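You operate a simulated robot arm through the tools that you are given. There is no shell and no other tool.

You run a simulated robot arm. Do the job below in one go: nothing can be reset, and whatever is moved stays where it is left.

Task
The generator has stalled: get it running again at the cabinet panel with the air and outlet circuits on.
Fine: both breakers off, press stop once to clear the fault, press start once without choke, wait for READY, then air on first; leave it running.
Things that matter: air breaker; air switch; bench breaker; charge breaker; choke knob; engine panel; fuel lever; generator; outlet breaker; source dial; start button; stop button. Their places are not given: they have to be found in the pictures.

It is judged by the outcome, as a careful person would: the job done as asked, and still so three seconds after it is handed in. It fails if anything else is knocked over, pushed out of place, dropped, spilled or broken.

Robot
A 6-joint arm with a fingered hand, fixed in place. Base frame: the origin is on the floor under the middle of its stand, x ahead of it, y to its left, z up. Lengths are in mm, angles in degrees, forces in N, time in s.
With the tool pointing down near the work surface it reaches from about 100 to 700 mm from the base axis. Its first joint turns from -115.0 to 115.0 degrees. Payload 4 kg.
The tool frame sits at the grasp point between the pads (the TCP): z along the fingers, y along the line on which they close. The tips reach 26 mm beyond it. The gripper opens to 164 mm; its body begins 73 mm behind the TCP. The gripper is a hand of 5 fingers: y runs from the thumb to the fingers, the wrist lies at [0, 0, -239] in the tool frame, and closing takes about 1.5 s.
Orientation is that of the tool frame in the base frame, as a unit quaternion [x, y, z, w]. With the fingers straight down and closing along the base's y, the tool's x points along the base's -x, its y along +y and its z along -z.

Tools
- The arm moves only by the tool arm_command. Its argument "commands" is a list of rows, each a list of 7 numbers: the shift along the base's x, y, z in cm, then the turn, a rotation vector about the base's x, y, z in degrees, then the finger opening in cm, from 0 to 16.4. In form: [[dx, dy, dz, wx, wy, wz, hand], ...]. A call has 1 to 20 rows; each row is the pose to reach, as a shift and turn from the pose commanded when the call began. A row lasts 0.2 s, in which the tool goes at most 50 mm and 8.6 degrees; a call with a longer step from one row to the next is refused whole, and so is a gripper value outside its range. Where a pose cannot be reached the arm comes as near as it can. A force on the tool above 40 N (or 10 N above the force at the start of the call, whichever is more), or a blocked arm, ends the call early, and 0.2 s more pass. Each finger travels about 45 mm/s and halts on what it meets, pressing with about 27 N; the grip force reading is that of the motor and also rises with nothing between the fingers. The clock runs only during rows and for 0.2 s after the last one: add rows that repeat a pose to give the fingers time. It gives the time, the measured TCP pose, the force on the tool (base axes), the opening and the grip force at its end, in the units of the frame above (readings bear some noise), with the torque about the TCP (base axes, N m) and any sound that the robot's microphone picked up.
- Cameras (640 x 400 px; columns grow to the right, rows downward): "scene" is fixed at [399.4, 500.2, 1209.2]; the picture's right is [-0.94, 0.33, 0.00], its down [0.10, 0.29, -0.95] and it looks along [-0.31, -0.90, -0.31] (base axes); focal length 326 px, centre (320, 200). "wrist" rides on the gripper at [50, -70, -94] in the tool frame; the picture's right is [0.81, 0.59, 0.00], its down [-0.43, 0.60, -0.68] and it looks along [-0.40, 0.55, 0.74] (tool axes); focal length 270 px, centre (320, 200).
- capture(camera): a new picture of that camera. No time passes.
- lift_body(by): slides the trunk up (or, below 0, down) by that many mm; the arm rides with it, the base frame stays. It gives what a move gives, with no picture.
- grasp_type(shape): the hand has 5 fingers and takes this shape, open, in about a second: jaw (thumb against the fingers, like two jaws); tri (thumb and two fingers); tip (a fingertip pinch); poke (one finger out to press); point (the index stretched); flat (the hand flat); cup (the hand cupped); fist (a fist). The gripper value then closes the fingers along that shape, each until it touches; the sizes above hold for jaw. It gives what a move gives, with no picture.
- measure_at(camera, pixels): for up to 12 pixels [column, row] of the newest picture of that camera ("zoom" is the newest enlarged one), the place [x, y, z] in the base frame of the surface seen there, good to about 2 mm. No time passes.
- enlarge(camera, box): a new picture of the part [left, top, right, bottom] of that camera's present view, enlarged. No time passes.
- sign_off(): hands the job in; it is judged then, once.

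Unless the task says otherwise, let go and move clear before handing in.

The tools are called by a JSON object that holds its "op" and its "data". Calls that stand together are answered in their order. arm_command: Moves the arm, as the interface text tells. Its arguments: {"type":"object","properties":{"commands":{"type":"array","items":{"type":"array","items":{"type":"number"}}}},"required":["commands"]} The other tools are called the same way: lift_body (by) moves the trunk up or down; grasp_type (shape) gives the hand a shape; capture (camera) takes a picture; measure_at (camera, pixels) gives the place of the surface under pixels of a picture; enlarge (camera, box) takes an enlarged picture of a part of a camera's view; sign_off () hands the job in.

At the start:

```text
t: 0.0
tool_pos: [213.1, -533.2, 1077.4]
ee_rot: [0.0, 1.0, 0.001, -0.001]
force: [0.2, -0.2, 0.5]
ft_torque: [0.01, 0.01, -0.02]
grip_width: 164.1
finger_force: 0.2
shape: jaw
trunk travel left (down, up): [-675.0, 315.0]
```

scene: 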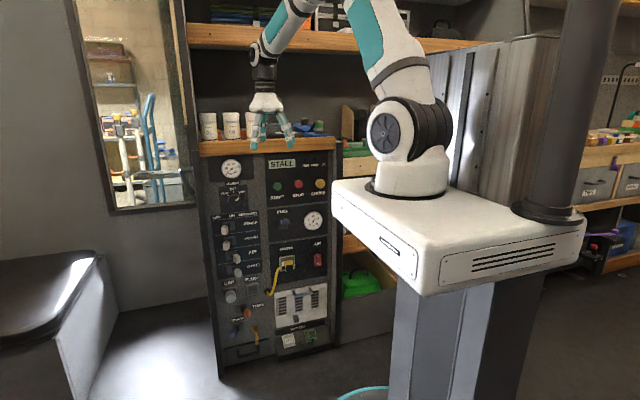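
wrist: 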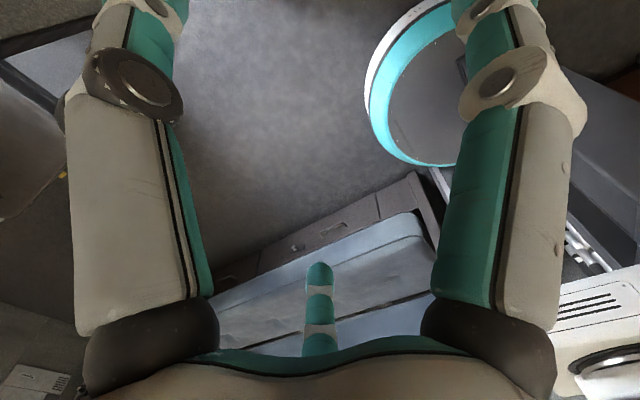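

The scene picture shows the cabinet panel at about columns 200-335, rows 150-370, with the display "STALL" at (282,164). I'll enlarge the panel to read the labels.

{"op": "enlarge", "data": {"camera": "scene", "box": [200, 145, 340, 232]}}

{"op": "enlarge", "data": {"camera": "scene", "box": [200, 200, 340, 288]}}

{"op": "enlarge", "data": {"camera": "scene", "box": [200, 275, 340, 362]}}

```text
4.57 times, centred on (270, 188) of scene
```

zoom: 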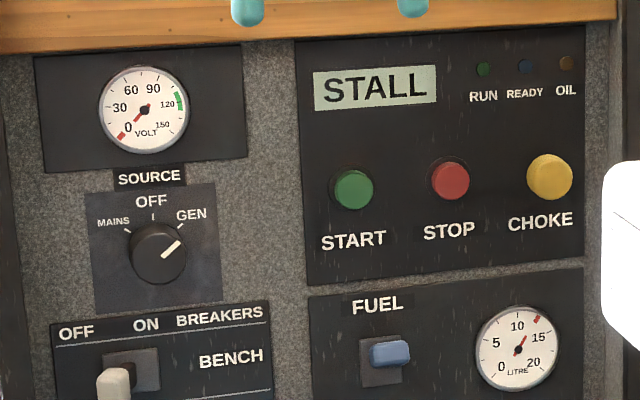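

```text
4.55 times, centred on (270, 244) of scene
```

zoom: 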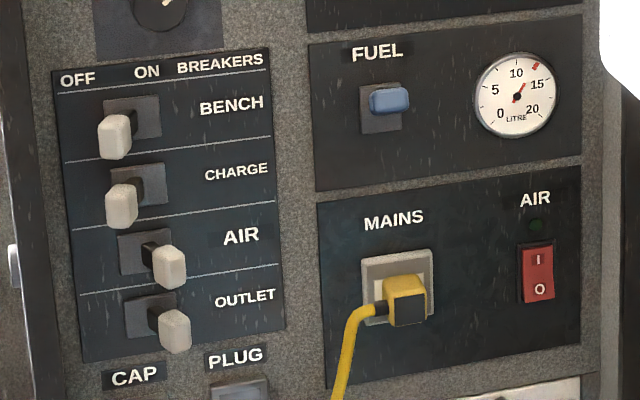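

```text
4.57 times, centred on (270, 318) of scene
```

zoom: 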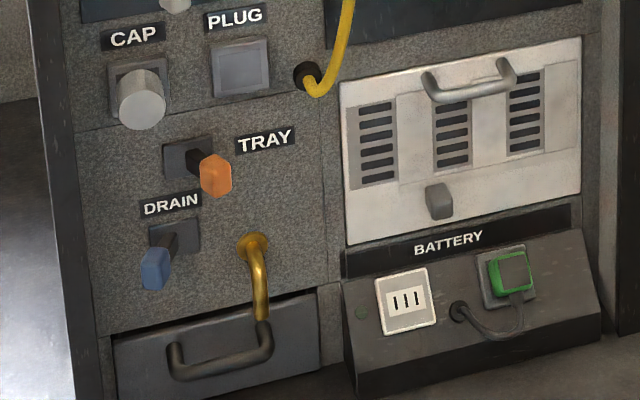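

The breakers air (zoom 170,268) and outlet (175,330) stand at ON, bench and charge at OFF; source at GEN. I measure the places of the controls in enlarged pictures.

{"op": "enlarge", "data": {"camera": "scene", "box": [200, 145, 340, 232]}}

{"op": "measure_at", "data": {"camera": "zoom", "pixels": [[352, 190], [450, 180], [549, 176], [320, 200], [400, 215], [500, 215], [390, 352], [375, 80], [160, 250], [440, 15], [590, 150], [250, 250]]}}

{"op": "enlarge", "data": {"camera": "scene", "box": [200, 200, 340, 288]}}

{"op": "measure_at", "data": {"camera": "zoom", "pixels": [[115, 138], [122, 208], [168, 268], [175, 333], [150, 250], [135, 265], [135, 318], [90, 260], [200, 250], [538, 260], [538, 290], [410, 300]]}}

```text
4.57 times, centred on (270, 188) of scene
```

zoom: 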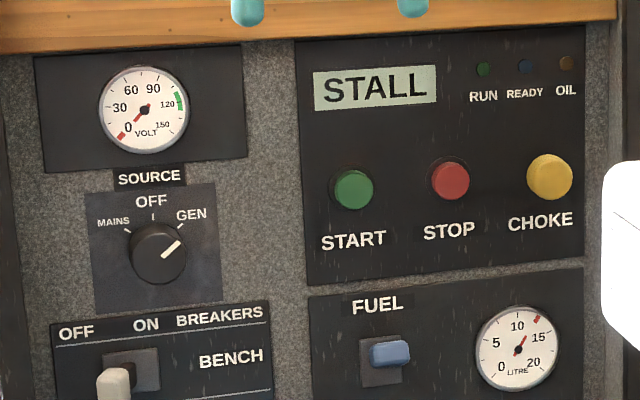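

```text
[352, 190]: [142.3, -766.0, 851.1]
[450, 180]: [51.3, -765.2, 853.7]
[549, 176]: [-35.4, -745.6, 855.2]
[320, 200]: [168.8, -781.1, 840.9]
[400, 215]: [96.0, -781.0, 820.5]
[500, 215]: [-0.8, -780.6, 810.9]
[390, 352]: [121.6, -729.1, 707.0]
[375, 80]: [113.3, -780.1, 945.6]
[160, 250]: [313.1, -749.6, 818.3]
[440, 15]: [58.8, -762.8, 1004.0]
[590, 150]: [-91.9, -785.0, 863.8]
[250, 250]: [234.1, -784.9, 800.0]
```

```text
4.55 times, centred on (270, 244) of scene
```

zoom: 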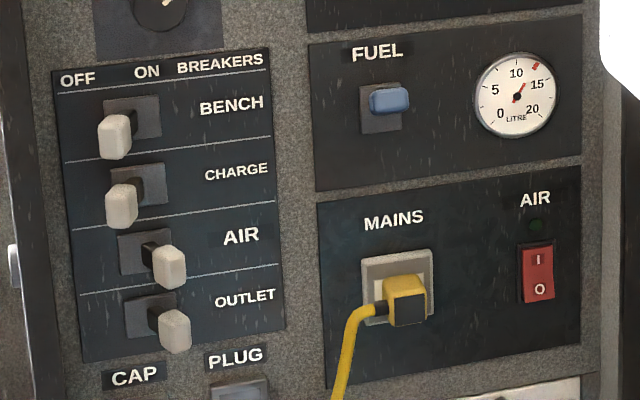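

```text
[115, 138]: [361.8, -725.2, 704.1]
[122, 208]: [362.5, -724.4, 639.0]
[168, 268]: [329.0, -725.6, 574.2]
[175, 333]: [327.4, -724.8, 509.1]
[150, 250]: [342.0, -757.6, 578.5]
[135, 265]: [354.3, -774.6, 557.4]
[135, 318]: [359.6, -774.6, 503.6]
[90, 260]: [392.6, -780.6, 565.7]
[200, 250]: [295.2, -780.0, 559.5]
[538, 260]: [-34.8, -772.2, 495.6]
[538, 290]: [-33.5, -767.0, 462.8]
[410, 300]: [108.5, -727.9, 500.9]
```

The panel plane lies at about y=-780 facing +y; START at (142,-766,851), STOP (51,-765,854), air lever tip (329,-725,574), outlet lever tip (327,-725,509). I measure the platform and the air rocker, and look closer at a few things before moving.

{"op": "capture", "data": {"camera": "scene"}}

{"op": "measure_at", "data": {"camera": "scene", "pixels": [[345, 195], [480, 200], [405, 195], [385, 130], [450, 240], [372, 390], [230, 150], [210, 147], [30, 270]]}}

{"op": "enlarge", "data": {"camera": "scene", "box": [295, 235, 335, 275]}}

{"op": "enlarge", "data": {"camera": "scene", "box": [265, 145, 335, 190]}}

{"op": "enlarge", "data": {"camera": "scene", "box": [260, 200, 310, 235]}}

```text
taken
```

scene: 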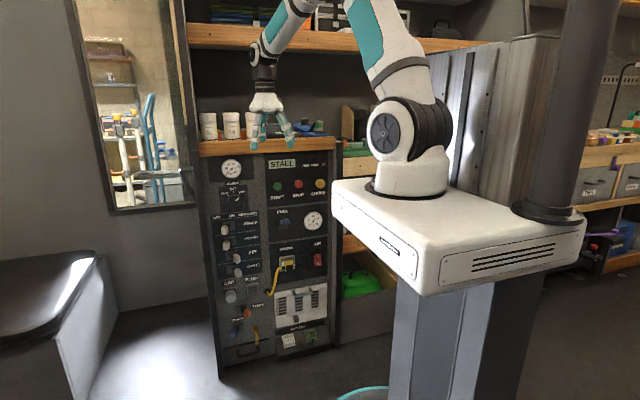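

```text
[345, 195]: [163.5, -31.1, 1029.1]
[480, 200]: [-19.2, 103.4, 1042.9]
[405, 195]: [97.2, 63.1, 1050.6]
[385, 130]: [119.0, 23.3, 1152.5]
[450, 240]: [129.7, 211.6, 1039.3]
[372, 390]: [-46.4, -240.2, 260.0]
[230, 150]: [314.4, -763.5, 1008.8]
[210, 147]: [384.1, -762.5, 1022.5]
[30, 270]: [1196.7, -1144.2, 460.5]
```

```text
10.00 times, centred on (315, 255) of scene
```

zoom: 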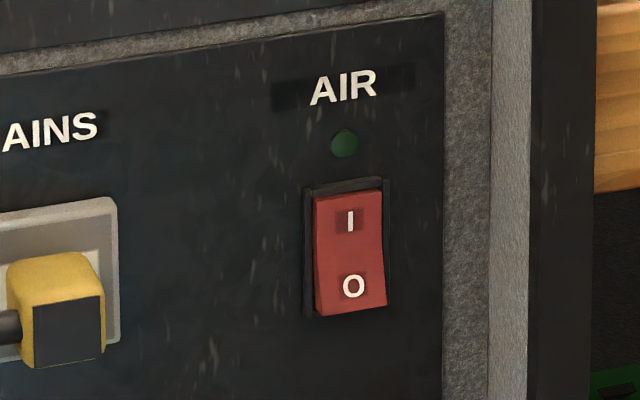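

```text
8.89 times, centred on (300, 168) of scene
```

zoom: 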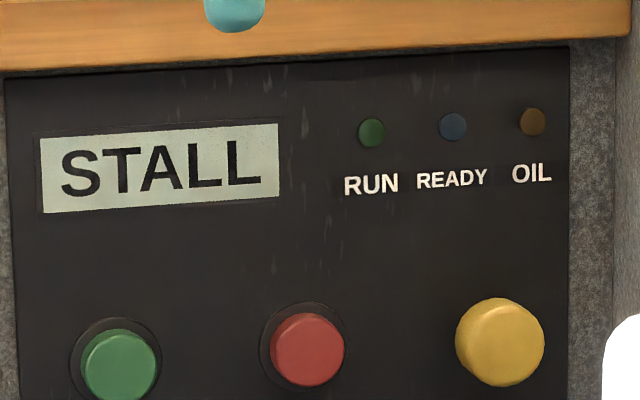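

```text
11.43 times, centred on (285, 218) of scene
```

zoom: 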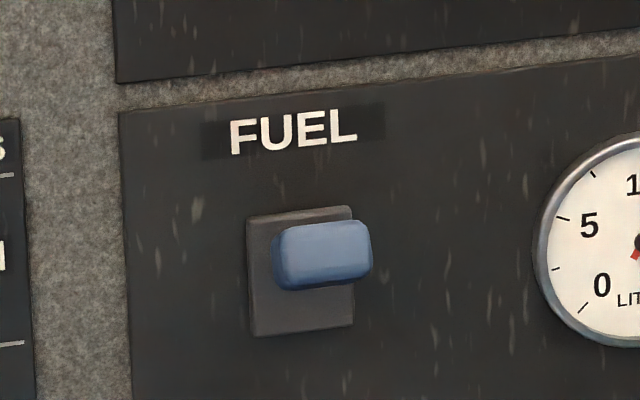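

The air rocker's lower half stands proud (y -767 vs -772), so it is already at I, and the fuel lever is up; the screen says STALL. I turn the tool to point at the panel (fingers along -y) in place, hand clear of the cabinet.

{"op": "arm_command", "data": {"commands": [[0, 0.5, 0, -8, 0, 0, 16.4], [0, 1, 0, -16, 0, 0, 16.4], [0, 1.5, 0, -24, 0, 0, 16.4], [0, 2, 0, -32, 0, 0, 16.4], [0, 2.5, 0, -40, 0, 0, 16.4], [0, 3, 0, -48, 0, 0, 16.4], [0, 3.5, 0, -56, 0, 0, 16.4], [0, 4, 0, -64, 0, 0, 16.4], [0, 4.5, 0, -72, 0, 0, 16.4], [0, 5, 0, -80, 0, 0, 16.4], [0, 5, 0, -86, 0, 0, 16.4], [0, 5, 0, -90, 0, 0, 16.4], [0, 5, 0, -90, 0, 0, 16.4]]}}

{"op": "grasp_type", "data": {"shape": "poke"}}

{"op": "capture", "data": {"camera": "scene"}}

{"op": "capture", "data": {"camera": "wrist"}}

```text
t: 2.8
tool_pos: [213.3, -483.9, 1078.5]
ee_rot: [0.0, -0.707, 0.708, 0.0]
force: [-0.6, -0.1, -0.1]
ft_torque: [-0.01, 0.03, 0.01]
grip_width: 163.8
finger_force: 0.2
shape: jaw
trunk travel left (down, up): [-675.0, 315.0]
```

```text
t: 3.7
tool_pos: [213.4, -484.6, 1078.0]
ee_rot: [-0.001, -0.707, 0.707, 0.0]
force: [0.4, 0.3, 0.2]
ft_torque: [-0.01, 0.01, 0.0]
grip_width: 0.0
finger_force: 0.1
shape: poke
trunk travel left (down, up): [-675.0, 315.0]
```

```text
taken
```

scene: 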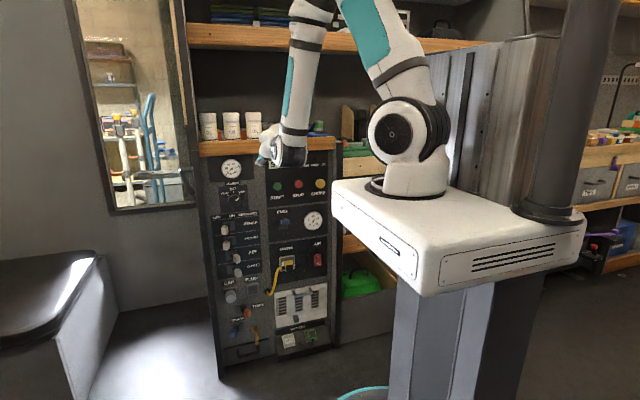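

```text
taken
```

wrist: 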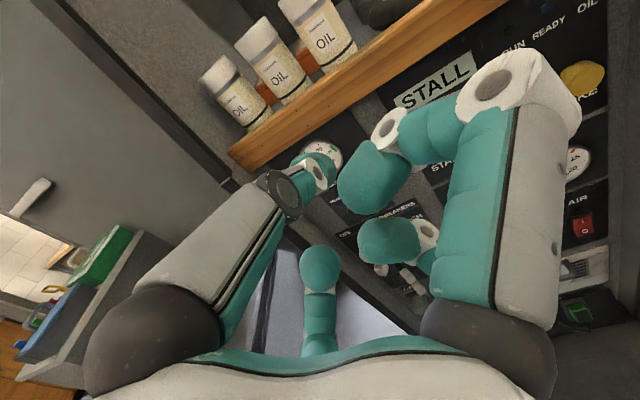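

The wrist picture shows an extended finger ending near (320,170) and curled fingers around (375,180), (390,240), (320,265). I measure their places to find the poking tip in the tool frame.

{"op": "measure_at", "data": {"camera": "wrist", "pixels": [[320, 165], [312, 157], [325, 180], [290, 190], [370, 170], [385, 235], [320, 262], [500, 90], [150, 330], [490, 330], [540, 80], [230, 230]]}}

{"op": "enlarge", "data": {"camera": "scene", "box": [240, 110, 330, 175]}}

{"op": "measure_at", "data": {"camera": "zoom", "pixels": [[150, 340], [160, 350], [200, 300], [250, 330], [300, 330], [220, 250], [180, 310], [350, 250]]}}

```text
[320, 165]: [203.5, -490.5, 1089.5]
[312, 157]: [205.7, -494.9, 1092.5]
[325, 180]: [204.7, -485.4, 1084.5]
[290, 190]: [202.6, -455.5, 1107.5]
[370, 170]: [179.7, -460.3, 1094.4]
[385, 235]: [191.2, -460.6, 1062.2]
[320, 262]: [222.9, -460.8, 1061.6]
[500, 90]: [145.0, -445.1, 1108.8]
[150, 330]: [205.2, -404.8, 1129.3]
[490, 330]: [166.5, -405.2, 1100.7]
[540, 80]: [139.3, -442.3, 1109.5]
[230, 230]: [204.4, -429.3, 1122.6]
```

```text
6.15 times, centred on (285, 142) of scene
```

zoom: 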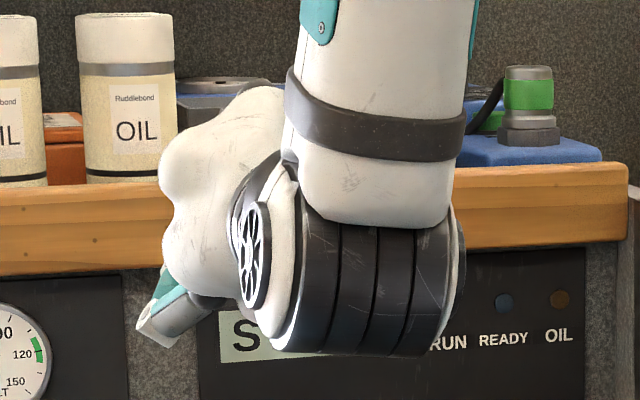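

```text
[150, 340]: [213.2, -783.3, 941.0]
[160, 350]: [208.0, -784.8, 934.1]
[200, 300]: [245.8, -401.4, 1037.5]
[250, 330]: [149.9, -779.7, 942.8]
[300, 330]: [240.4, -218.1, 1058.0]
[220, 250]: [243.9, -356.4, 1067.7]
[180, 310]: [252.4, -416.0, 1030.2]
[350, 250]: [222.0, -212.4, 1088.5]
```

{"op": "enlarge", "data": {"camera": "wrist", "box": [230, 100, 470, 310]}}

{"op": "measure_at", "data": {"camera": "zoom", "pixels": [[200, 160], [230, 145], [260, 170], [225, 175], [250, 210], [380, 200], [340, 240], [410, 330], [245, 400], [520, 330]]}}

```text
1.90 times, centred on (350, 205) of wrist
```

zoom: 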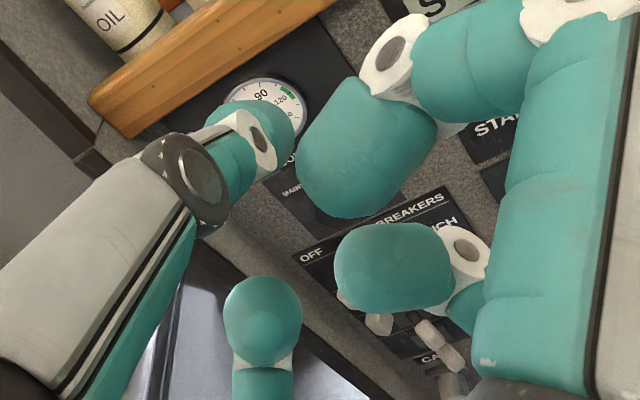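

```text
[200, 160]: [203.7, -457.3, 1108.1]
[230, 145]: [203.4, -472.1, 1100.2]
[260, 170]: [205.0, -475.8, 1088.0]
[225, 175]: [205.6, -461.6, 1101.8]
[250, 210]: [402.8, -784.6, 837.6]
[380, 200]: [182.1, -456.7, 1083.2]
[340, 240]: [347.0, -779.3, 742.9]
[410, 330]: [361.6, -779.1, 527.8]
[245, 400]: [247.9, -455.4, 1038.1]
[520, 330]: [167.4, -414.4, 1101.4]
```

{"op": "enlarge", "data": {"camera": "wrist", "box": [280, 130, 350, 200]}}

{"op": "measure_at", "data": {"camera": "zoom", "pixels": [[320, 190], [330, 210], [350, 230], [400, 230], [430, 260], [460, 290], [480, 320], [480, 350], [300, 220], [380, 210], [420, 220], [450, 250]]}}

```text
5.71 times, centred on (315, 165) of wrist
```

zoom: 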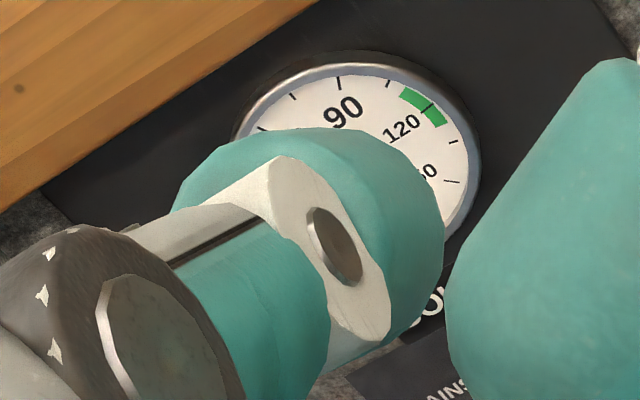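

```text
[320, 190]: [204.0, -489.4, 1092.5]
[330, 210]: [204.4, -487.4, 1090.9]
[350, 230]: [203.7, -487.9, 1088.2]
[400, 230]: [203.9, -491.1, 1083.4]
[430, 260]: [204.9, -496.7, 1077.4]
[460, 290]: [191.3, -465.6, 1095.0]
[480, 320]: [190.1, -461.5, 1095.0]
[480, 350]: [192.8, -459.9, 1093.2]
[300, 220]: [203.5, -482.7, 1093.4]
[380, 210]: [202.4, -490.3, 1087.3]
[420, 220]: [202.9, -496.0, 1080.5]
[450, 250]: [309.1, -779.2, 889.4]
```

{"op": "measure_at", "data": {"camera": "zoom", "pixels": [[200, 180], [240, 155], [300, 138], [350, 145], [395, 170], [425, 200], [438, 240], [425, 290], [400, 330], [340, 165], [380, 190], [360, 355]]}}

```text
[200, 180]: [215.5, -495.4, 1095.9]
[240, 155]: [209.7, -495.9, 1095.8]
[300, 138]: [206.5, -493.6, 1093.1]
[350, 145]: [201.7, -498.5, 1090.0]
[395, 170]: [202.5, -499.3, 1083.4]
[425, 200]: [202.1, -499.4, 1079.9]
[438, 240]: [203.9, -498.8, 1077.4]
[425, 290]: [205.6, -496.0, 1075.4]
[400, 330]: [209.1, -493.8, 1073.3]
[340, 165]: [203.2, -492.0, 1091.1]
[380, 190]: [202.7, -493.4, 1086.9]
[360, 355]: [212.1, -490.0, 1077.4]
```

The extended finger's tip lies about on the tool axis, roughly 15-26 mm beyond the TCP, with the others curled behind (about 24 mm behind the TCP). The hand is clear of the panel, so I lower the trunk toward the breakers' height.

{"op": "lift_body", "data": {"by": -250}}

{"op": "lift_body", "data": {"by": -254}}

{"op": "capture", "data": {"camera": "scene"}}

{"op": "capture", "data": {"camera": "wrist"}}

```text
t: 6.3
tool_pos: [213.7, -483.8, 827.9]
ee_rot: [0.0, 0.707, -0.707, 0.001]
force: [-0.7, -0.3, -0.1]
ft_torque: [-0.01, 0.01, 0.03]
grip_width: 0.2
finger_force: 0.1
shape: poke
trunk travel left (down, up): [-425.0, 565.0]
```

```text
t: 8.9
tool_pos: [213.7, -484.7, 574.0]
ee_rot: [0.0, -0.707, 0.707, 0.0]
force: [-0.1, 0.2, -0.2]
ft_torque: [0.0, 0.01, -0.02]
grip_width: 0.2
finger_force: 0.2
shape: poke
trunk travel left (down, up): [-171.0, 819.0]
```

```text
taken
```

scene: 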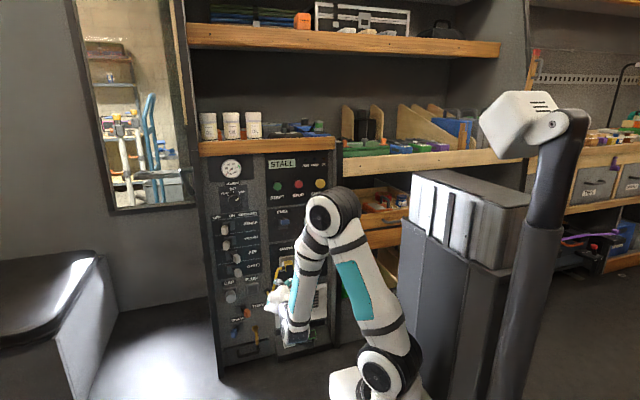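

```text
taken
```

wrist: 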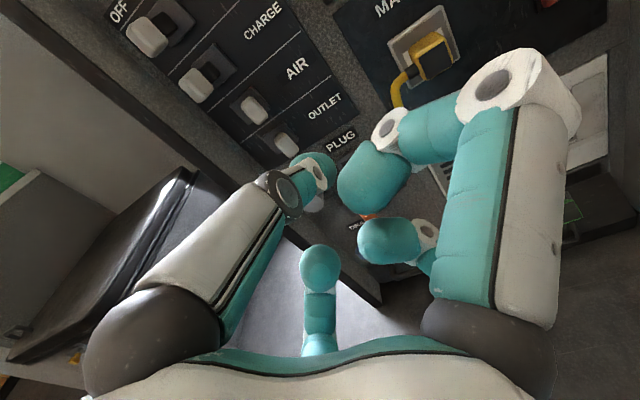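

Now the wrist picture shows the levers at (148,35), (196,85), (255,110), (286,143). I zoom on the scene's air and outlet levers for their extents.

{"op": "enlarge", "data": {"camera": "scene", "box": [210, 210, 265, 282]}}

{"op": "measure_at", "data": {"camera": "zoom", "pixels": [[242, 265], [290, 265], [262, 240], [262, 285], [240, 240], [215, 240], [190, 250], [265, 330], [290, 330], [245, 330], [230, 300], [265, 355]]}}

```text
5.56 times, centred on (238, 246) of scene
```

zoom: 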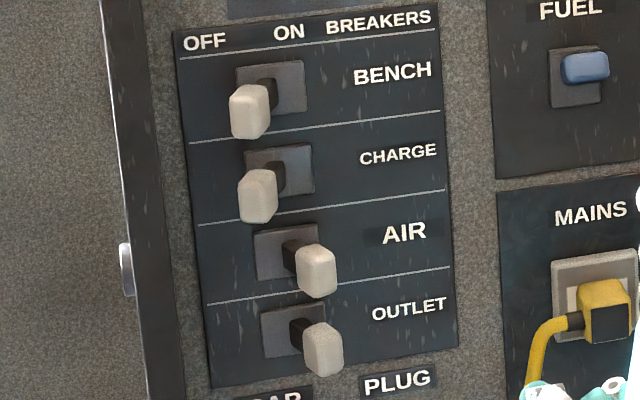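

```text
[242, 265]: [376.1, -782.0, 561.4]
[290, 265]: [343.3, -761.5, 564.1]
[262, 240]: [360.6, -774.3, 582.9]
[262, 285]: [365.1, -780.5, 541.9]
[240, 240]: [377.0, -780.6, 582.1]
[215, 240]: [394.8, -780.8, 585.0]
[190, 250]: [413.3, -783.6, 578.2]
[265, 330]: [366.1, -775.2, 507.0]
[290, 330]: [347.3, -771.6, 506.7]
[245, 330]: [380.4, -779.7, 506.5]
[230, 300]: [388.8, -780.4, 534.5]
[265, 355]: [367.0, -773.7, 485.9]
```

{"op": "measure_at", "data": {"camera": "zoom", "pixels": [[300, 268], [333, 268], [316, 246], [316, 294], [316, 270], [306, 348], [340, 350], [322, 326], [322, 372], [250, 112], [257, 195], [290, 245]]}}

```text
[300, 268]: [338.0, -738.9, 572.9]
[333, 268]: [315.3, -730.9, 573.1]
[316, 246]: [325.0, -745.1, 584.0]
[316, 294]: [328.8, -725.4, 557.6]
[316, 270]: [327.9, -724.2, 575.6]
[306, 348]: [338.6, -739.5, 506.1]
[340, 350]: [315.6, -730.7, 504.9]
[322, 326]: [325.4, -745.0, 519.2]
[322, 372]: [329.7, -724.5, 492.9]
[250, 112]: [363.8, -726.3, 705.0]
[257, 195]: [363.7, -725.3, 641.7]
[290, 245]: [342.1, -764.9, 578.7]
```

The air handle spans x 315-339, y -724 to -750, z 557-585. I move the finger in front of the gap on its right (-x) side, still clear of the levers.

{"op": "arm_command", "data": {"commands": [[1.8, -4, 0, 0, 0, 0, 0], [3.6, -8, 0, 0, 0, 0, 0], [5.4, -12, -0.2, 0, 0, 0, 0], [7.1, -16, -0.3, 0, 0, 0, 0], [7.1, -17.5, -0.3, 0, 0, 0, 0], [7.1, -17.5, -0.3, 0, 0, 0, 0]]}}

{"op": "capture", "data": {"camera": "wrist"}}

{"op": "capture", "data": {"camera": "scene"}}

{"op": "enlarge", "data": {"camera": "scene", "box": [205, 200, 325, 290]}}

```text
t: 10.3
tool_pos: [285.4, -658.3, 571.3]
ee_rot: [0.0, 0.707, -0.707, 0.0]
force: [1.1, -0.1, -0.2]
ft_torque: [0.01, 0.02, 0.0]
grip_width: 0.2
finger_force: 26.0
shape: jaw
trunk travel left (down, up): [-171.0, 819.0]
```

```text
taken
```

wrist: 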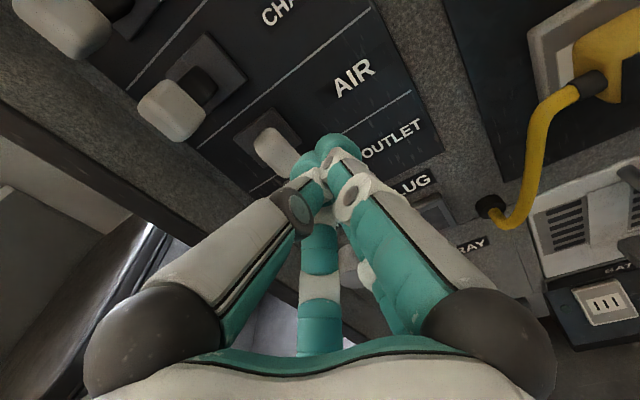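

```text
taken
```

scene: 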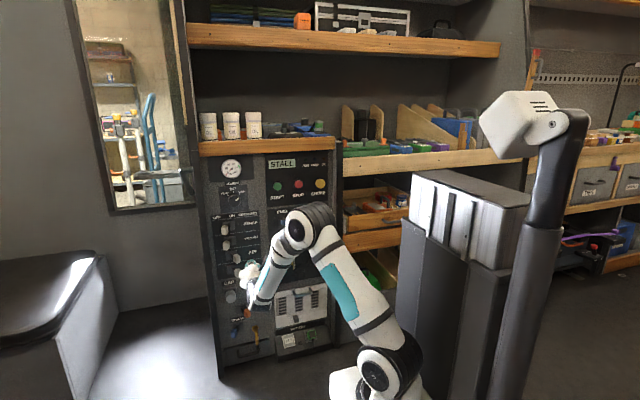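

```text
4.44 times, centred on (265, 245) of scene
```

zoom: 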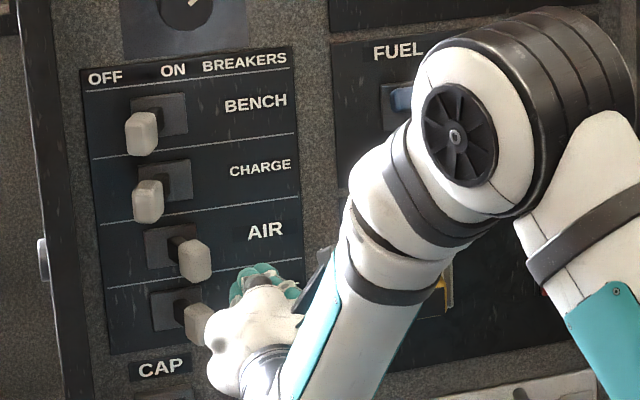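

The hand value 0 brought the fingers back to a closed jaw: a bundle of fingertips near wrist pixel (330,155). I measure the bundle's extent, since it may serve as the probe.

{"op": "enlarge", "data": {"camera": "wrist", "box": [230, 100, 430, 225]}}

{"op": "measure_at", "data": {"camera": "zoom", "pixels": [[195, 190], [215, 165], [240, 175], [300, 130], [330, 110], [370, 115], [400, 130], [420, 165], [260, 200], [300, 160], [150, 170], [120, 130]]}}

{"op": "enlarge", "data": {"camera": "scene", "box": [235, 245, 290, 290]}}

{"op": "measure_at", "data": {"camera": "zoom", "pixels": [[170, 200], [200, 190], [250, 195], [280, 215], [180, 220], [215, 210], [230, 180], [300, 210]]}}

```text
3.20 times, centred on (330, 162) of wrist
```

zoom: 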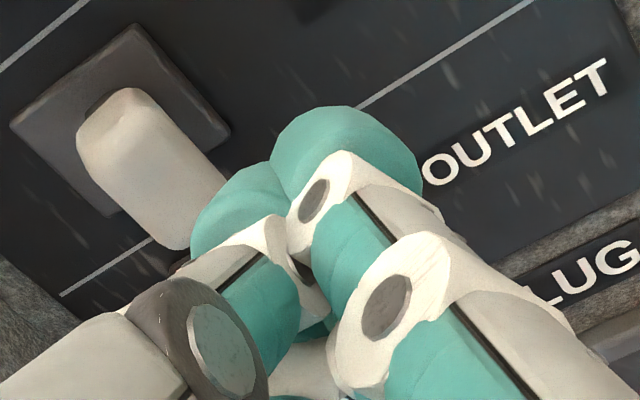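

```text
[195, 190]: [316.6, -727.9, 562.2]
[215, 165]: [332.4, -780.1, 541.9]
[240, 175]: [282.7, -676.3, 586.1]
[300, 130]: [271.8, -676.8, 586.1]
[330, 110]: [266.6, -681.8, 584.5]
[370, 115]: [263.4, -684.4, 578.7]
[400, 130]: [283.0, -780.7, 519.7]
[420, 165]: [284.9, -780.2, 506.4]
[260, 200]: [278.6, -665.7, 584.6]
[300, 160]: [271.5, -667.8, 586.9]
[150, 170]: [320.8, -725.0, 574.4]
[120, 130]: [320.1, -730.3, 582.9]
```

```text
8.89 times, centred on (262, 268) of scene
```

zoom: 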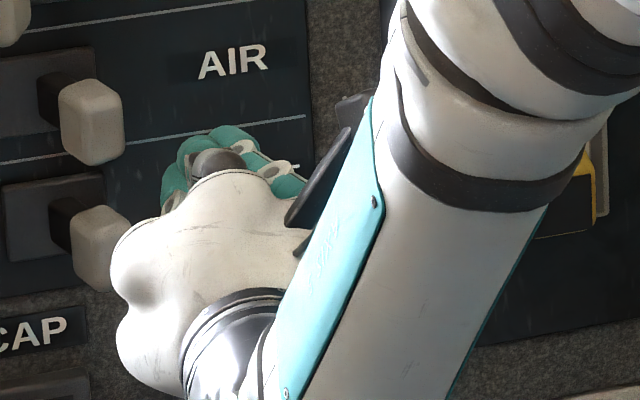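

```text
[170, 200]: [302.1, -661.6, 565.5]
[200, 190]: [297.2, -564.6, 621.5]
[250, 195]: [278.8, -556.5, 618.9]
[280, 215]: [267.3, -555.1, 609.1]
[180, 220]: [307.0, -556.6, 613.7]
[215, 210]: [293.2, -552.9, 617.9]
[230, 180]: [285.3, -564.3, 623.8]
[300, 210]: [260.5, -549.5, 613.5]
```

The bundle is about 40 mm wide around the tool axis, usable but broad. I back off 6 cm, take the poke shape again and test whether a hand value of 16.4 keeps it.

{"op": "arm_command", "data": {"commands": [[0, 3, 0, 0, 0, 0, 0], [0, 6, 0, 0, 0, 0, 0], [0, 6, 0, 0, 0, 0, 0]]}}

{"op": "grasp_type", "data": {"shape": "poke"}}

{"op": "arm_command", "data": {"commands": [[0, 0, 0, 0, 0, 0, 16.4]]}}

{"op": "capture", "data": {"camera": "wrist"}}

```text
t: 11.1
tool_pos: [285.1, -599.8, 569.8]
ee_rot: [0.0, 0.707, -0.707, 0.0]
force: [-0.6, 0.8, 0.6]
ft_torque: [0.0, -0.02, 0.01]
grip_width: 0.2
finger_force: 26.7
shape: jaw
trunk travel left (down, up): [-171.0, 819.0]
```

```text
t: 12.0
tool_pos: [284.2, -599.1, 571.3]
ee_rot: [0.0, -0.707, 0.708, 0.0]
force: [0.0, -0.8, 0.5]
ft_torque: [-0.04, -0.04, -0.01]
grip_width: 0.1
finger_force: 0.0
shape: poke
trunk travel left (down, up): [-171.0, 819.0]
```

```text
t: 12.4
tool_pos: [284.8, -599.7, 570.8]
ee_rot: [-0.001, -0.707, 0.707, 0.0]
force: [-0.1, 0.3, 0.0]
ft_torque: [0.0, 0.03, -0.03]
grip_width: 0.1
finger_force: 0.1
shape: poke
trunk travel left (down, up): [-171.0, 819.0]
```

```text
taken
```

wrist: 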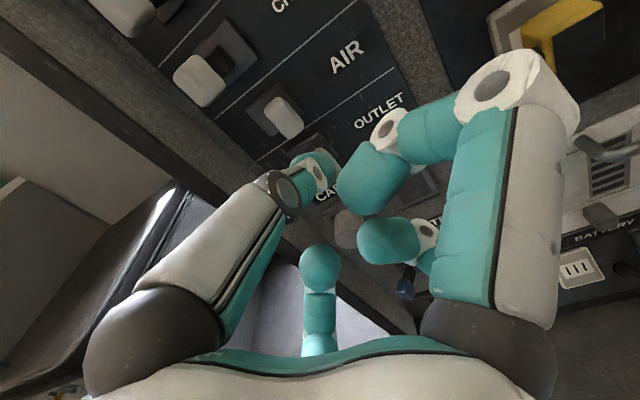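

Poke holds with 16.4. Now I slide the finger into the gap on the right of the air handle, tip to about y=-744.

{"op": "arm_command", "data": {"commands": [[0.5, -4, 0, 0, 0, 0, 16.4], [0.5, -8, 0, 0, 0, 0, 16.4], [0.5, -10, 0, 0, 0, 0, 16.4], [0.5, -11.8, 0, 0, 0, 0, 16.4], [0.5, -11.8, 0, 0, 0, 0, 16.4]]}}

{"op": "capture", "data": {"camera": "wrist"}}

{"op": "enlarge", "data": {"camera": "scene", "box": [215, 225, 295, 285]}}

```text
t: 13.6
tool_pos: [290.4, -718.4, 569.9]
ee_rot: [0.001, 0.707, -0.707, 0.0]
force: [0.3, -0.5, 0.0]
ft_torque: [0.01, 0.03, -0.01]
grip_width: 0.1
finger_force: 0.1
shape: poke
trunk travel left (down, up): [-171.0, 819.0]
```

```text
taken
```

wrist: 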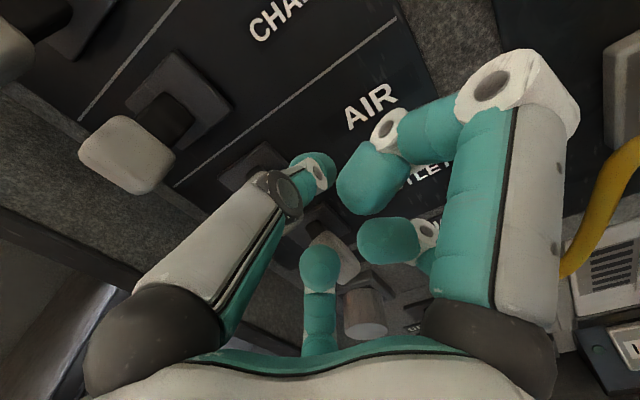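

```text
6.67 times, centred on (255, 255) of scene
```

zoom: 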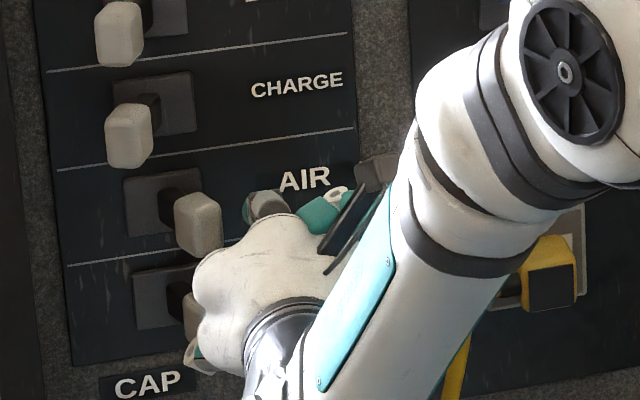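

The finger is in the gap with no force. I push the air lever toward OFF (+x) about 5 cm in small steps.

{"op": "arm_command", "data": {"commands": [[1, 0, 0, 0, 0, 0, 16.4], [2, 0, 0, 0, 0, 0, 16.4], [3, 0, 0, 0, 0, 0, 16.4], [3.8, 0, 0, 0, 0, 0, 16.4], [4.6, 0, 0, 0, 0, 0, 16.4], [5.2, 0, 0, 0, 0, 0, 16.4], [5.2, 0, 0, 0, 0, 0, 16.4]]}}

{"op": "enlarge", "data": {"camera": "scene", "box": [215, 225, 295, 285]}}

{"op": "capture", "data": {"camera": "wrist"}}

```text
t: 15.2
tool_pos: [341.8, -716.9, 572.1]
ee_rot: [-0.001, 0.707, -0.707, 0.0]
force: [-0.1, 0.0, -0.1]
ft_torque: [-0.01, 0.0, -0.01]
grip_width: 0.1
finger_force: 0.2
shape: poke
trunk travel left (down, up): [-171.0, 819.0]
```

```text
6.67 times, centred on (255, 255) of scene
```

zoom: 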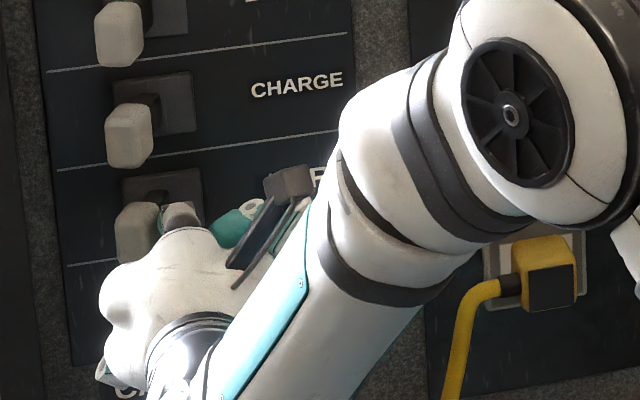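

```text
taken
```

wrist: 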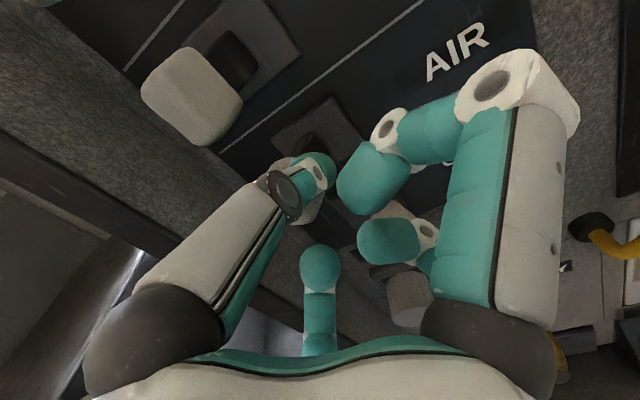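

The air handle now stands at OFF, in line with the charge handle (zoom 137,232 vs 130,135), with no force. I back out and move in front of the outlet lever's right side, and measure the CAP knob below.

{"op": "arm_command", "data": {"commands": [[-1, 0, 0, 0, 0, 0, 16.4], [-1.5, 0.5, 0, 0, 0, 0, 16.4], [-1.5, 4, 0, 0, 0, 0, 16.4], [-1.5, 7, 0, 0, 0, 0, 16.4], [-4, 7, -3.3, 0, 0, 0, 16.4], [-5.2, 7, -6.6, 0, 0, 0, 16.4], [-5.2, 7, -6.6, 0, 0, 0, 16.4]]}}

{"op": "enlarge", "data": {"camera": "scene", "box": [205, 215, 305, 325]}}

{"op": "capture", "data": {"camera": "scene"}}

{"op": "measure_at", "data": {"camera": "scene", "pixels": [[230, 296], [247, 312], [233, 258], [237, 272], [225, 245], [251, 282]]}}

{"op": "capture", "data": {"camera": "wrist"}}

```text
t: 16.8
tool_pos: [291.5, -649.0, 502.7]
ee_rot: [0.0, -0.707, 0.707, 0.0]
force: [0.1, 0.5, 0.5]
ft_torque: [0.0, -0.02, 0.0]
grip_width: 0.2
finger_force: 0.0
shape: poke
trunk travel left (down, up): [-171.0, 819.0]
```

```text
3.64 times, centred on (255, 270) of scene
```

zoom: 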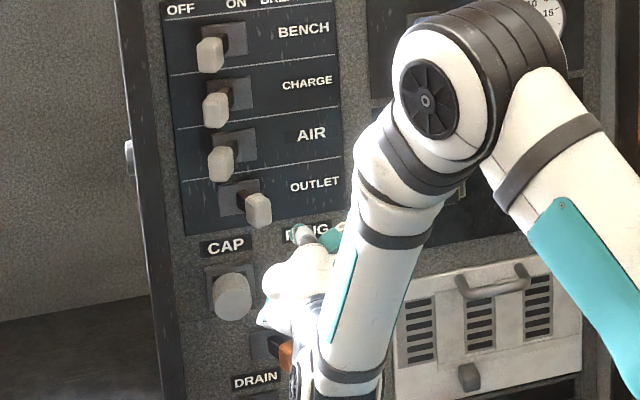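

```text
taken
```

scene: 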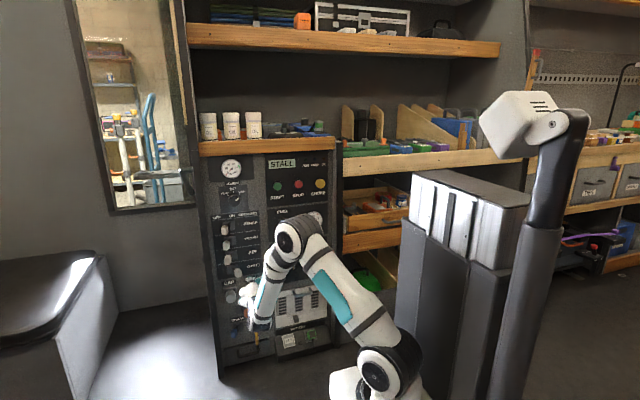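

```text
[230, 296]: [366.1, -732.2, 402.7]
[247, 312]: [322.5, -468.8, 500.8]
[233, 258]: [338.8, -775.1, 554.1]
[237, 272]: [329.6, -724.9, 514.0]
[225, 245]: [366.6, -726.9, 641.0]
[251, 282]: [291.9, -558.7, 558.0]
```

```text
taken
```

wrist: 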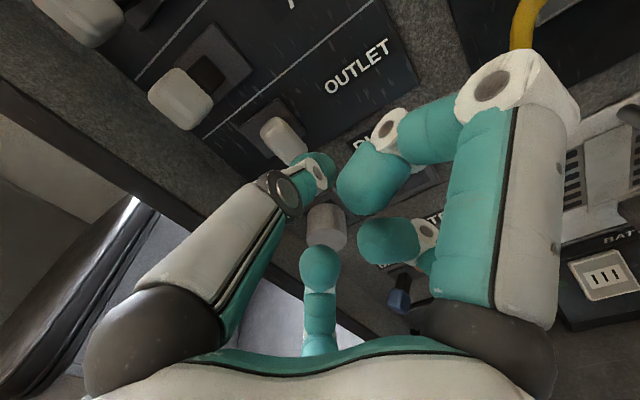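

Air is OFF. The outlet handle is at zoom (258,210), still ON; the CAP knob front at y=-732 stays clear. I insert the finger at the outlet lever's right side and push it +x.

{"op": "arm_command", "data": {"commands": [[0, -3, 0.1, 0, 0, 0, 16.4], [0, -5.5, 0.1, 0, 0, 0, 16.4], [0, -6.9, 0.1, 0, 0, 0, 16.4], [0, -6.9, 0.1, 0, 0, 0, 16.4], [1, -6.9, 0.1, 0, 0, 0, 16.4], [2, -6.9, 0.1, 0, 0, 0, 16.4], [3, -6.9, 0.1, 0, 0, 0, 16.4], [3.8, -6.9, 0.1, 0, 0, 0, 16.4], [4.6, -6.9, 0.1, 0, 0, 0, 16.4], [5.1, -6.9, 0.1, 0, 0, 0, 16.4], [5.1, -6.9, 0.1, 0, 0, 0, 16.4]]}}

{"op": "enlarge", "data": {"camera": "scene", "box": [205, 215, 305, 325]}}

```text
t: 19.2
tool_pos: [341.4, -716.0, 506.5]
ee_rot: [0.0, -0.707, 0.707, 0.0]
force: [0.2, 0.1, 1.2]
ft_torque: [0.0, -0.03, -0.04]
grip_width: 0.0
finger_force: 0.1
shape: poke
trunk travel left (down, up): [-171.0, 819.0]
```

```text
3.64 times, centred on (255, 270) of scene
```

zoom: 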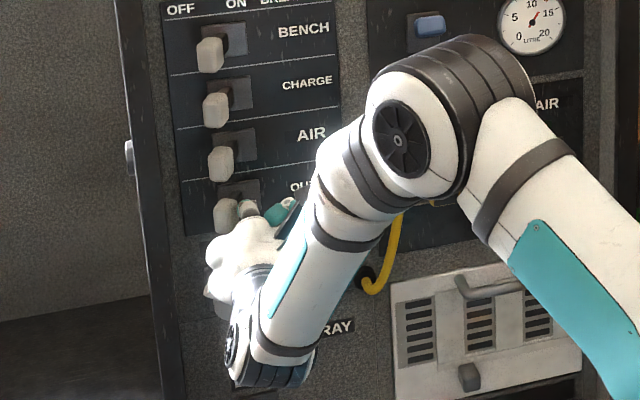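

Outlet now stands at OFF (zoom 225,215), all four handles in line. I back out, retreat, then raise the trunk to the button height.

{"op": "arm_command", "data": {"commands": [[-1, 0, 0, 0, 0, 0, 16.4], [-1.5, 0.5, 0, 0, 0, 0, 16.4], [-1.5, 4, 0, 0, 0, 0, 16.4], [-3, 8, 0, 0, 0, 0, 16.4], [-6, 11.5, 0, 0, 0, 0, 16.4], [-9, 15, 0, 0, 0, 0, 16.4], [-12, 17, 0, 0, 0, 0, 16.4], [-12, 17, 0, 0, 0, 0, 16.4]]}}

{"op": "lift_body", "data": {"by": 300}}

{"op": "capture", "data": {"camera": "scene"}}

{"op": "enlarge", "data": {"camera": "scene", "box": [200, 200, 320, 300]}}

{"op": "capture", "data": {"camera": "wrist"}}

```text
t: 21.0
tool_pos: [221.0, -551.0, 507.8]
ee_rot: [0.0, 0.709, -0.705, 0.0]
force: [-0.4, -0.2, 0.3]
ft_torque: [0.02, -0.01, 0.03]
grip_width: 0.0
finger_force: 0.1
shape: poke
trunk travel left (down, up): [-171.0, 819.0]
```

```text
t: 24.0
tool_pos: [221.5, -550.1, 809.0]
ee_rot: [0.0, 0.71, -0.705, 0.0]
force: [-0.4, -0.1, 0.3]
ft_torque: [0.0, -0.03, 0.0]
grip_width: 0.0
finger_force: 0.0
shape: poke
trunk travel left (down, up): [-471.0, 519.0]
```

```text
taken
```

scene: 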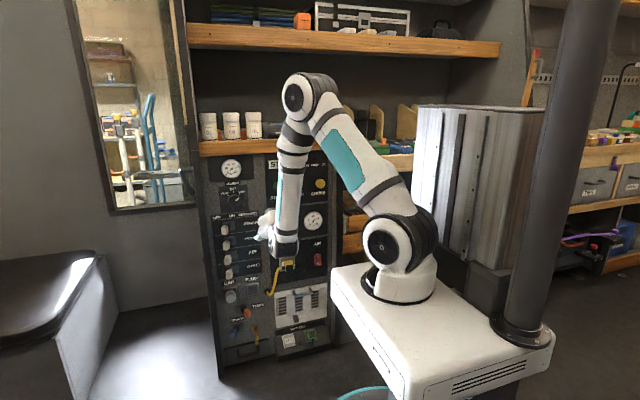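

```text
4.00 times, centred on (260, 250) of scene
```

zoom: 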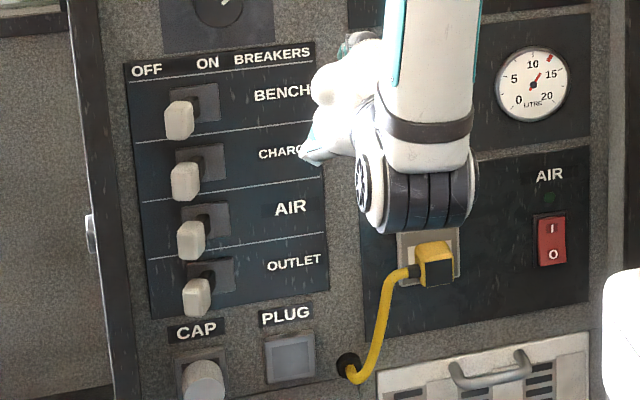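

```text
taken
```

wrist: 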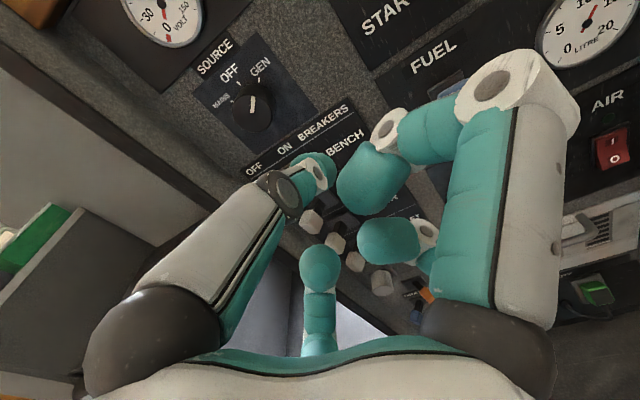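

All four breakers are OFF (zoom 180,118 / 185,180 / 190,240 / 196,297). I move in front of the STOP button (51,-765,854), stopping about 4 cm short.

{"op": "arm_command", "data": {"commands": [[-4, 0, 1.5, 0, 0, 0, 16.4], [-8, 0, 3, 0, 0, 0, 16.4], [-12, 0, 4.4, 0, 0, 0, 16.4], [-16, 0, 4.4, 0, 0, 0, 16.4], [-17, -4, 4.4, 0, 0, 0, 16.4], [-17, -8, 4.4, 0, 0, 0, 16.4], [-17, -12, 4.4, 0, 0, 0, 16.4], [-17, -14.5, 4.4, 0, 0, 0, 16.4], [-17, -14.5, 4.4, 0, 0, 0, 16.4], [-17, -14.5, 4.4, 0, 0, 0, 16.4]]}}

{"op": "capture", "data": {"camera": "wrist"}}

{"op": "capture", "data": {"camera": "scene"}}

{"op": "enlarge", "data": {"camera": "scene", "box": [255, 145, 335, 205]}}

```text
t: 26.2
tool_pos: [120.5, -690.0, 859.7]
ee_rot: [0.026, 0.713, -0.7, -0.027]
force: [0.6, -0.6, 0.0]
ft_torque: [-0.02, 0.02, -0.01]
grip_width: 0.0
finger_force: 0.1
shape: poke
out of reach, approached as far as the arm can: row 3, 4, 5, 6, 7, 8, 9, 10
trunk travel left (down, up): [-471.0, 519.0]
```

```text
taken
```

wrist: 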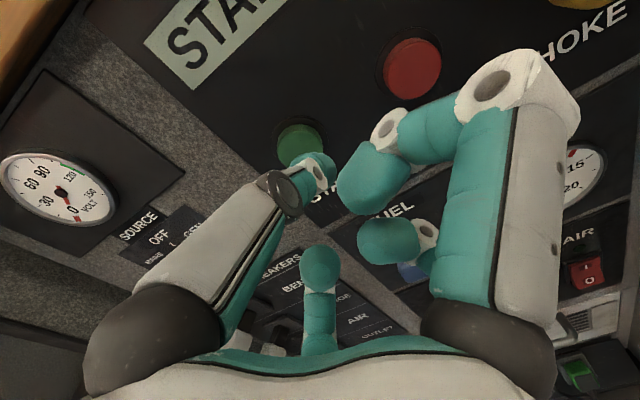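

```text
taken
```

scene: 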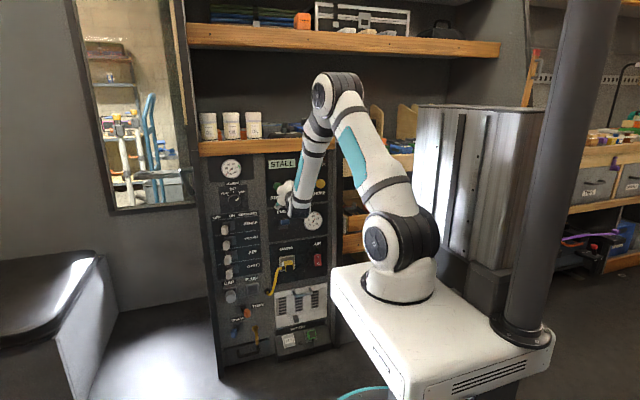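

```text
6.67 times, centred on (295, 175) of scene
```

zoom: 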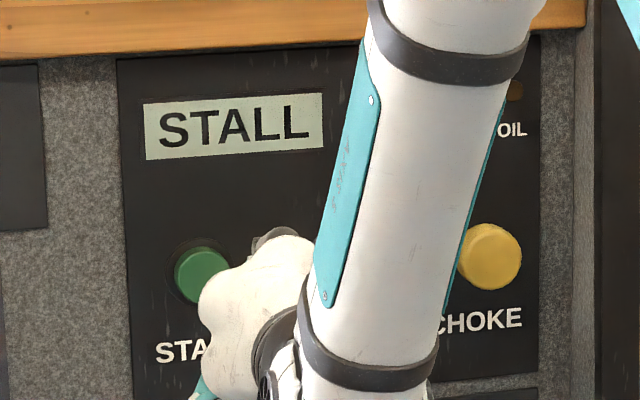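

The arm could not follow: it stands at x=120, tilted about 4° toward -x, most likely at a joint limit. Turning the tool a little about z (pointing slightly to -x) should relieve it; I try a 14° yaw at this safe distance.

{"op": "arm_command", "data": {"commands": [[0, 0, 0, 0, 0, -5, 16.4], [0, 0, 0, 0, 0, -10, 16.4], [0, 0, 0, 0, 0, -14, 16.4], [0, 0, 0, 0, 0, -14, 16.4], [0, 0, 0, 0, 0, -14, 16.4]]}}

{"op": "capture", "data": {"camera": "wrist"}}

{"op": "capture", "data": {"camera": "scene"}}

```text
t: 27.4
tool_pos: [123.4, -692.6, 860.1]
ee_rot: [0.113, 0.703, -0.693, -0.113]
force: [-0.3, 0.2, -1.7]
ft_torque: [-0.01, -0.01, -0.03]
grip_width: 0.0
finger_force: 0.1
shape: poke
trunk travel left (down, up): [-471.0, 519.0]
```

```text
taken
```

wrist: 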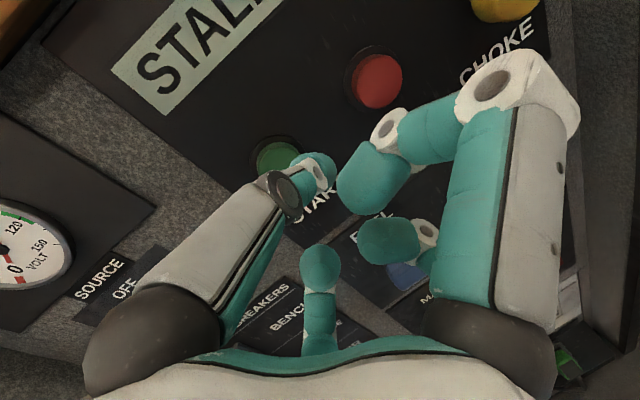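

```text
taken
```

scene: 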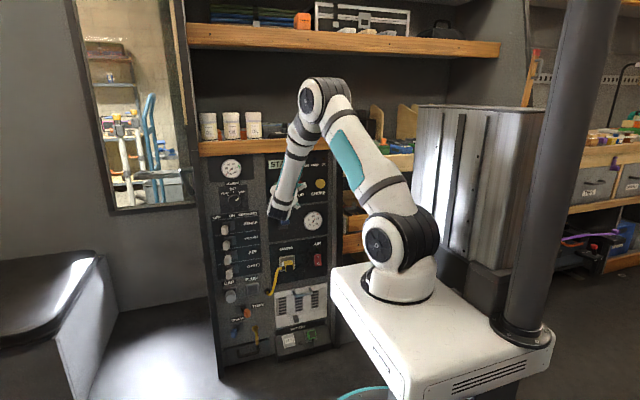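

The yaw (now about 18°) was reached without complaint; the commanded pose equals the reached one. I shift toward STOP (TCP x≈59 so the tip is at x≈51) at the same distance.

{"op": "arm_command", "data": {"commands": [[-2, 0, -0.4, 0, 0, 0, 16.4], [-4, 0, -0.8, 0, 0, 0, 16.4], [-6.4, 0, -0.8, 0, 0, 0, 16.4], [-6.4, 0, -0.8, 0, 0, 0, 16.4]]}}

{"op": "capture", "data": {"camera": "wrist"}}

{"op": "enlarge", "data": {"camera": "scene", "box": [255, 145, 335, 205]}}

```text
t: 28.4
tool_pos: [59.2, -692.6, 850.7]
ee_rot: [0.113, 0.704, -0.692, -0.112]
force: [0.6, 0.0, 0.2]
ft_torque: [0.0, 0.01, -0.03]
grip_width: 0.1
finger_force: 0.1
shape: poke
trunk travel left (down, up): [-471.0, 519.0]
```

```text
taken
```

wrist: 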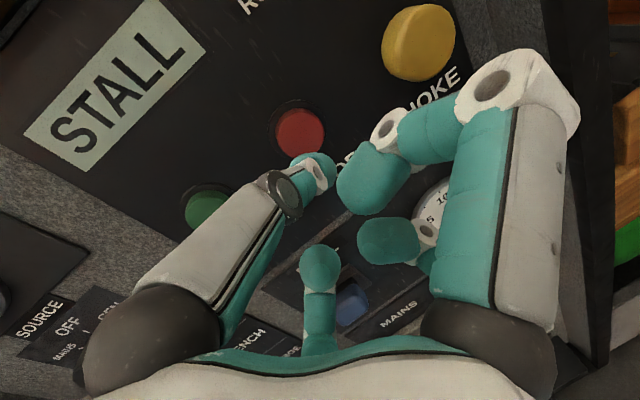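

```text
6.67 times, centred on (295, 175) of scene
```

zoom: 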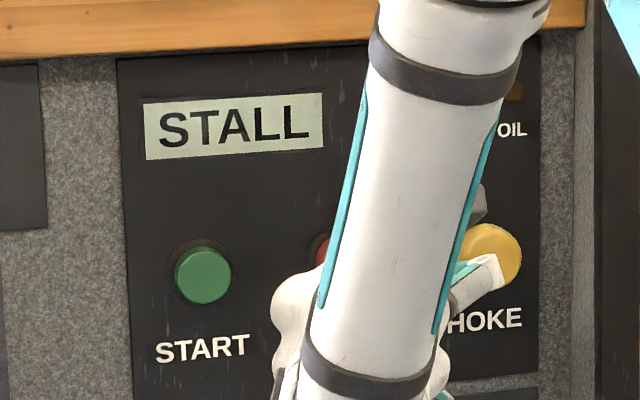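

I check STOP's place and the fingertip with the wrist picture before pressing.

{"op": "measure_at", "data": {"camera": "wrist", "pixels": [[300, 132], [283, 132], [318, 132], [300, 115], [300, 150], [320, 160], [328, 175], [310, 156], [416, 42], [205, 210]]}}

{"op": "enlarge", "data": {"camera": "wrist", "box": [260, 90, 370, 200]}}

```text
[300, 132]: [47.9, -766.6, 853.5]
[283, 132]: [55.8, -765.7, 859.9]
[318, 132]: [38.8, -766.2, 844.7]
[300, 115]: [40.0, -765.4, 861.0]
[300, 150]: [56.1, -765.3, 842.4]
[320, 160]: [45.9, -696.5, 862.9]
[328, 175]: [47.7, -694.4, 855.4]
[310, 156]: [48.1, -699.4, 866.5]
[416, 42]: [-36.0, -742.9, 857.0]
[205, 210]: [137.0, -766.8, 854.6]
```

```text
3.64 times, centred on (315, 145) of wrist
```

zoom: 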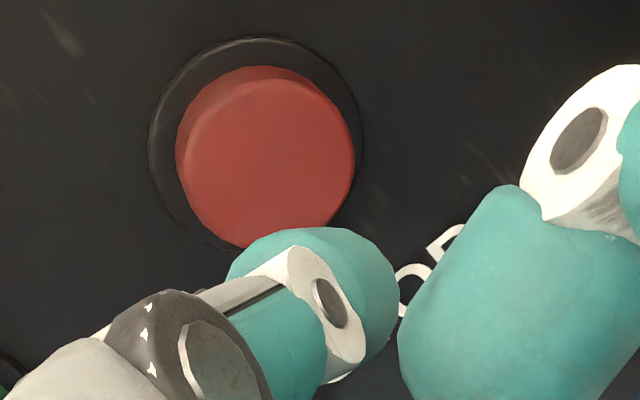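

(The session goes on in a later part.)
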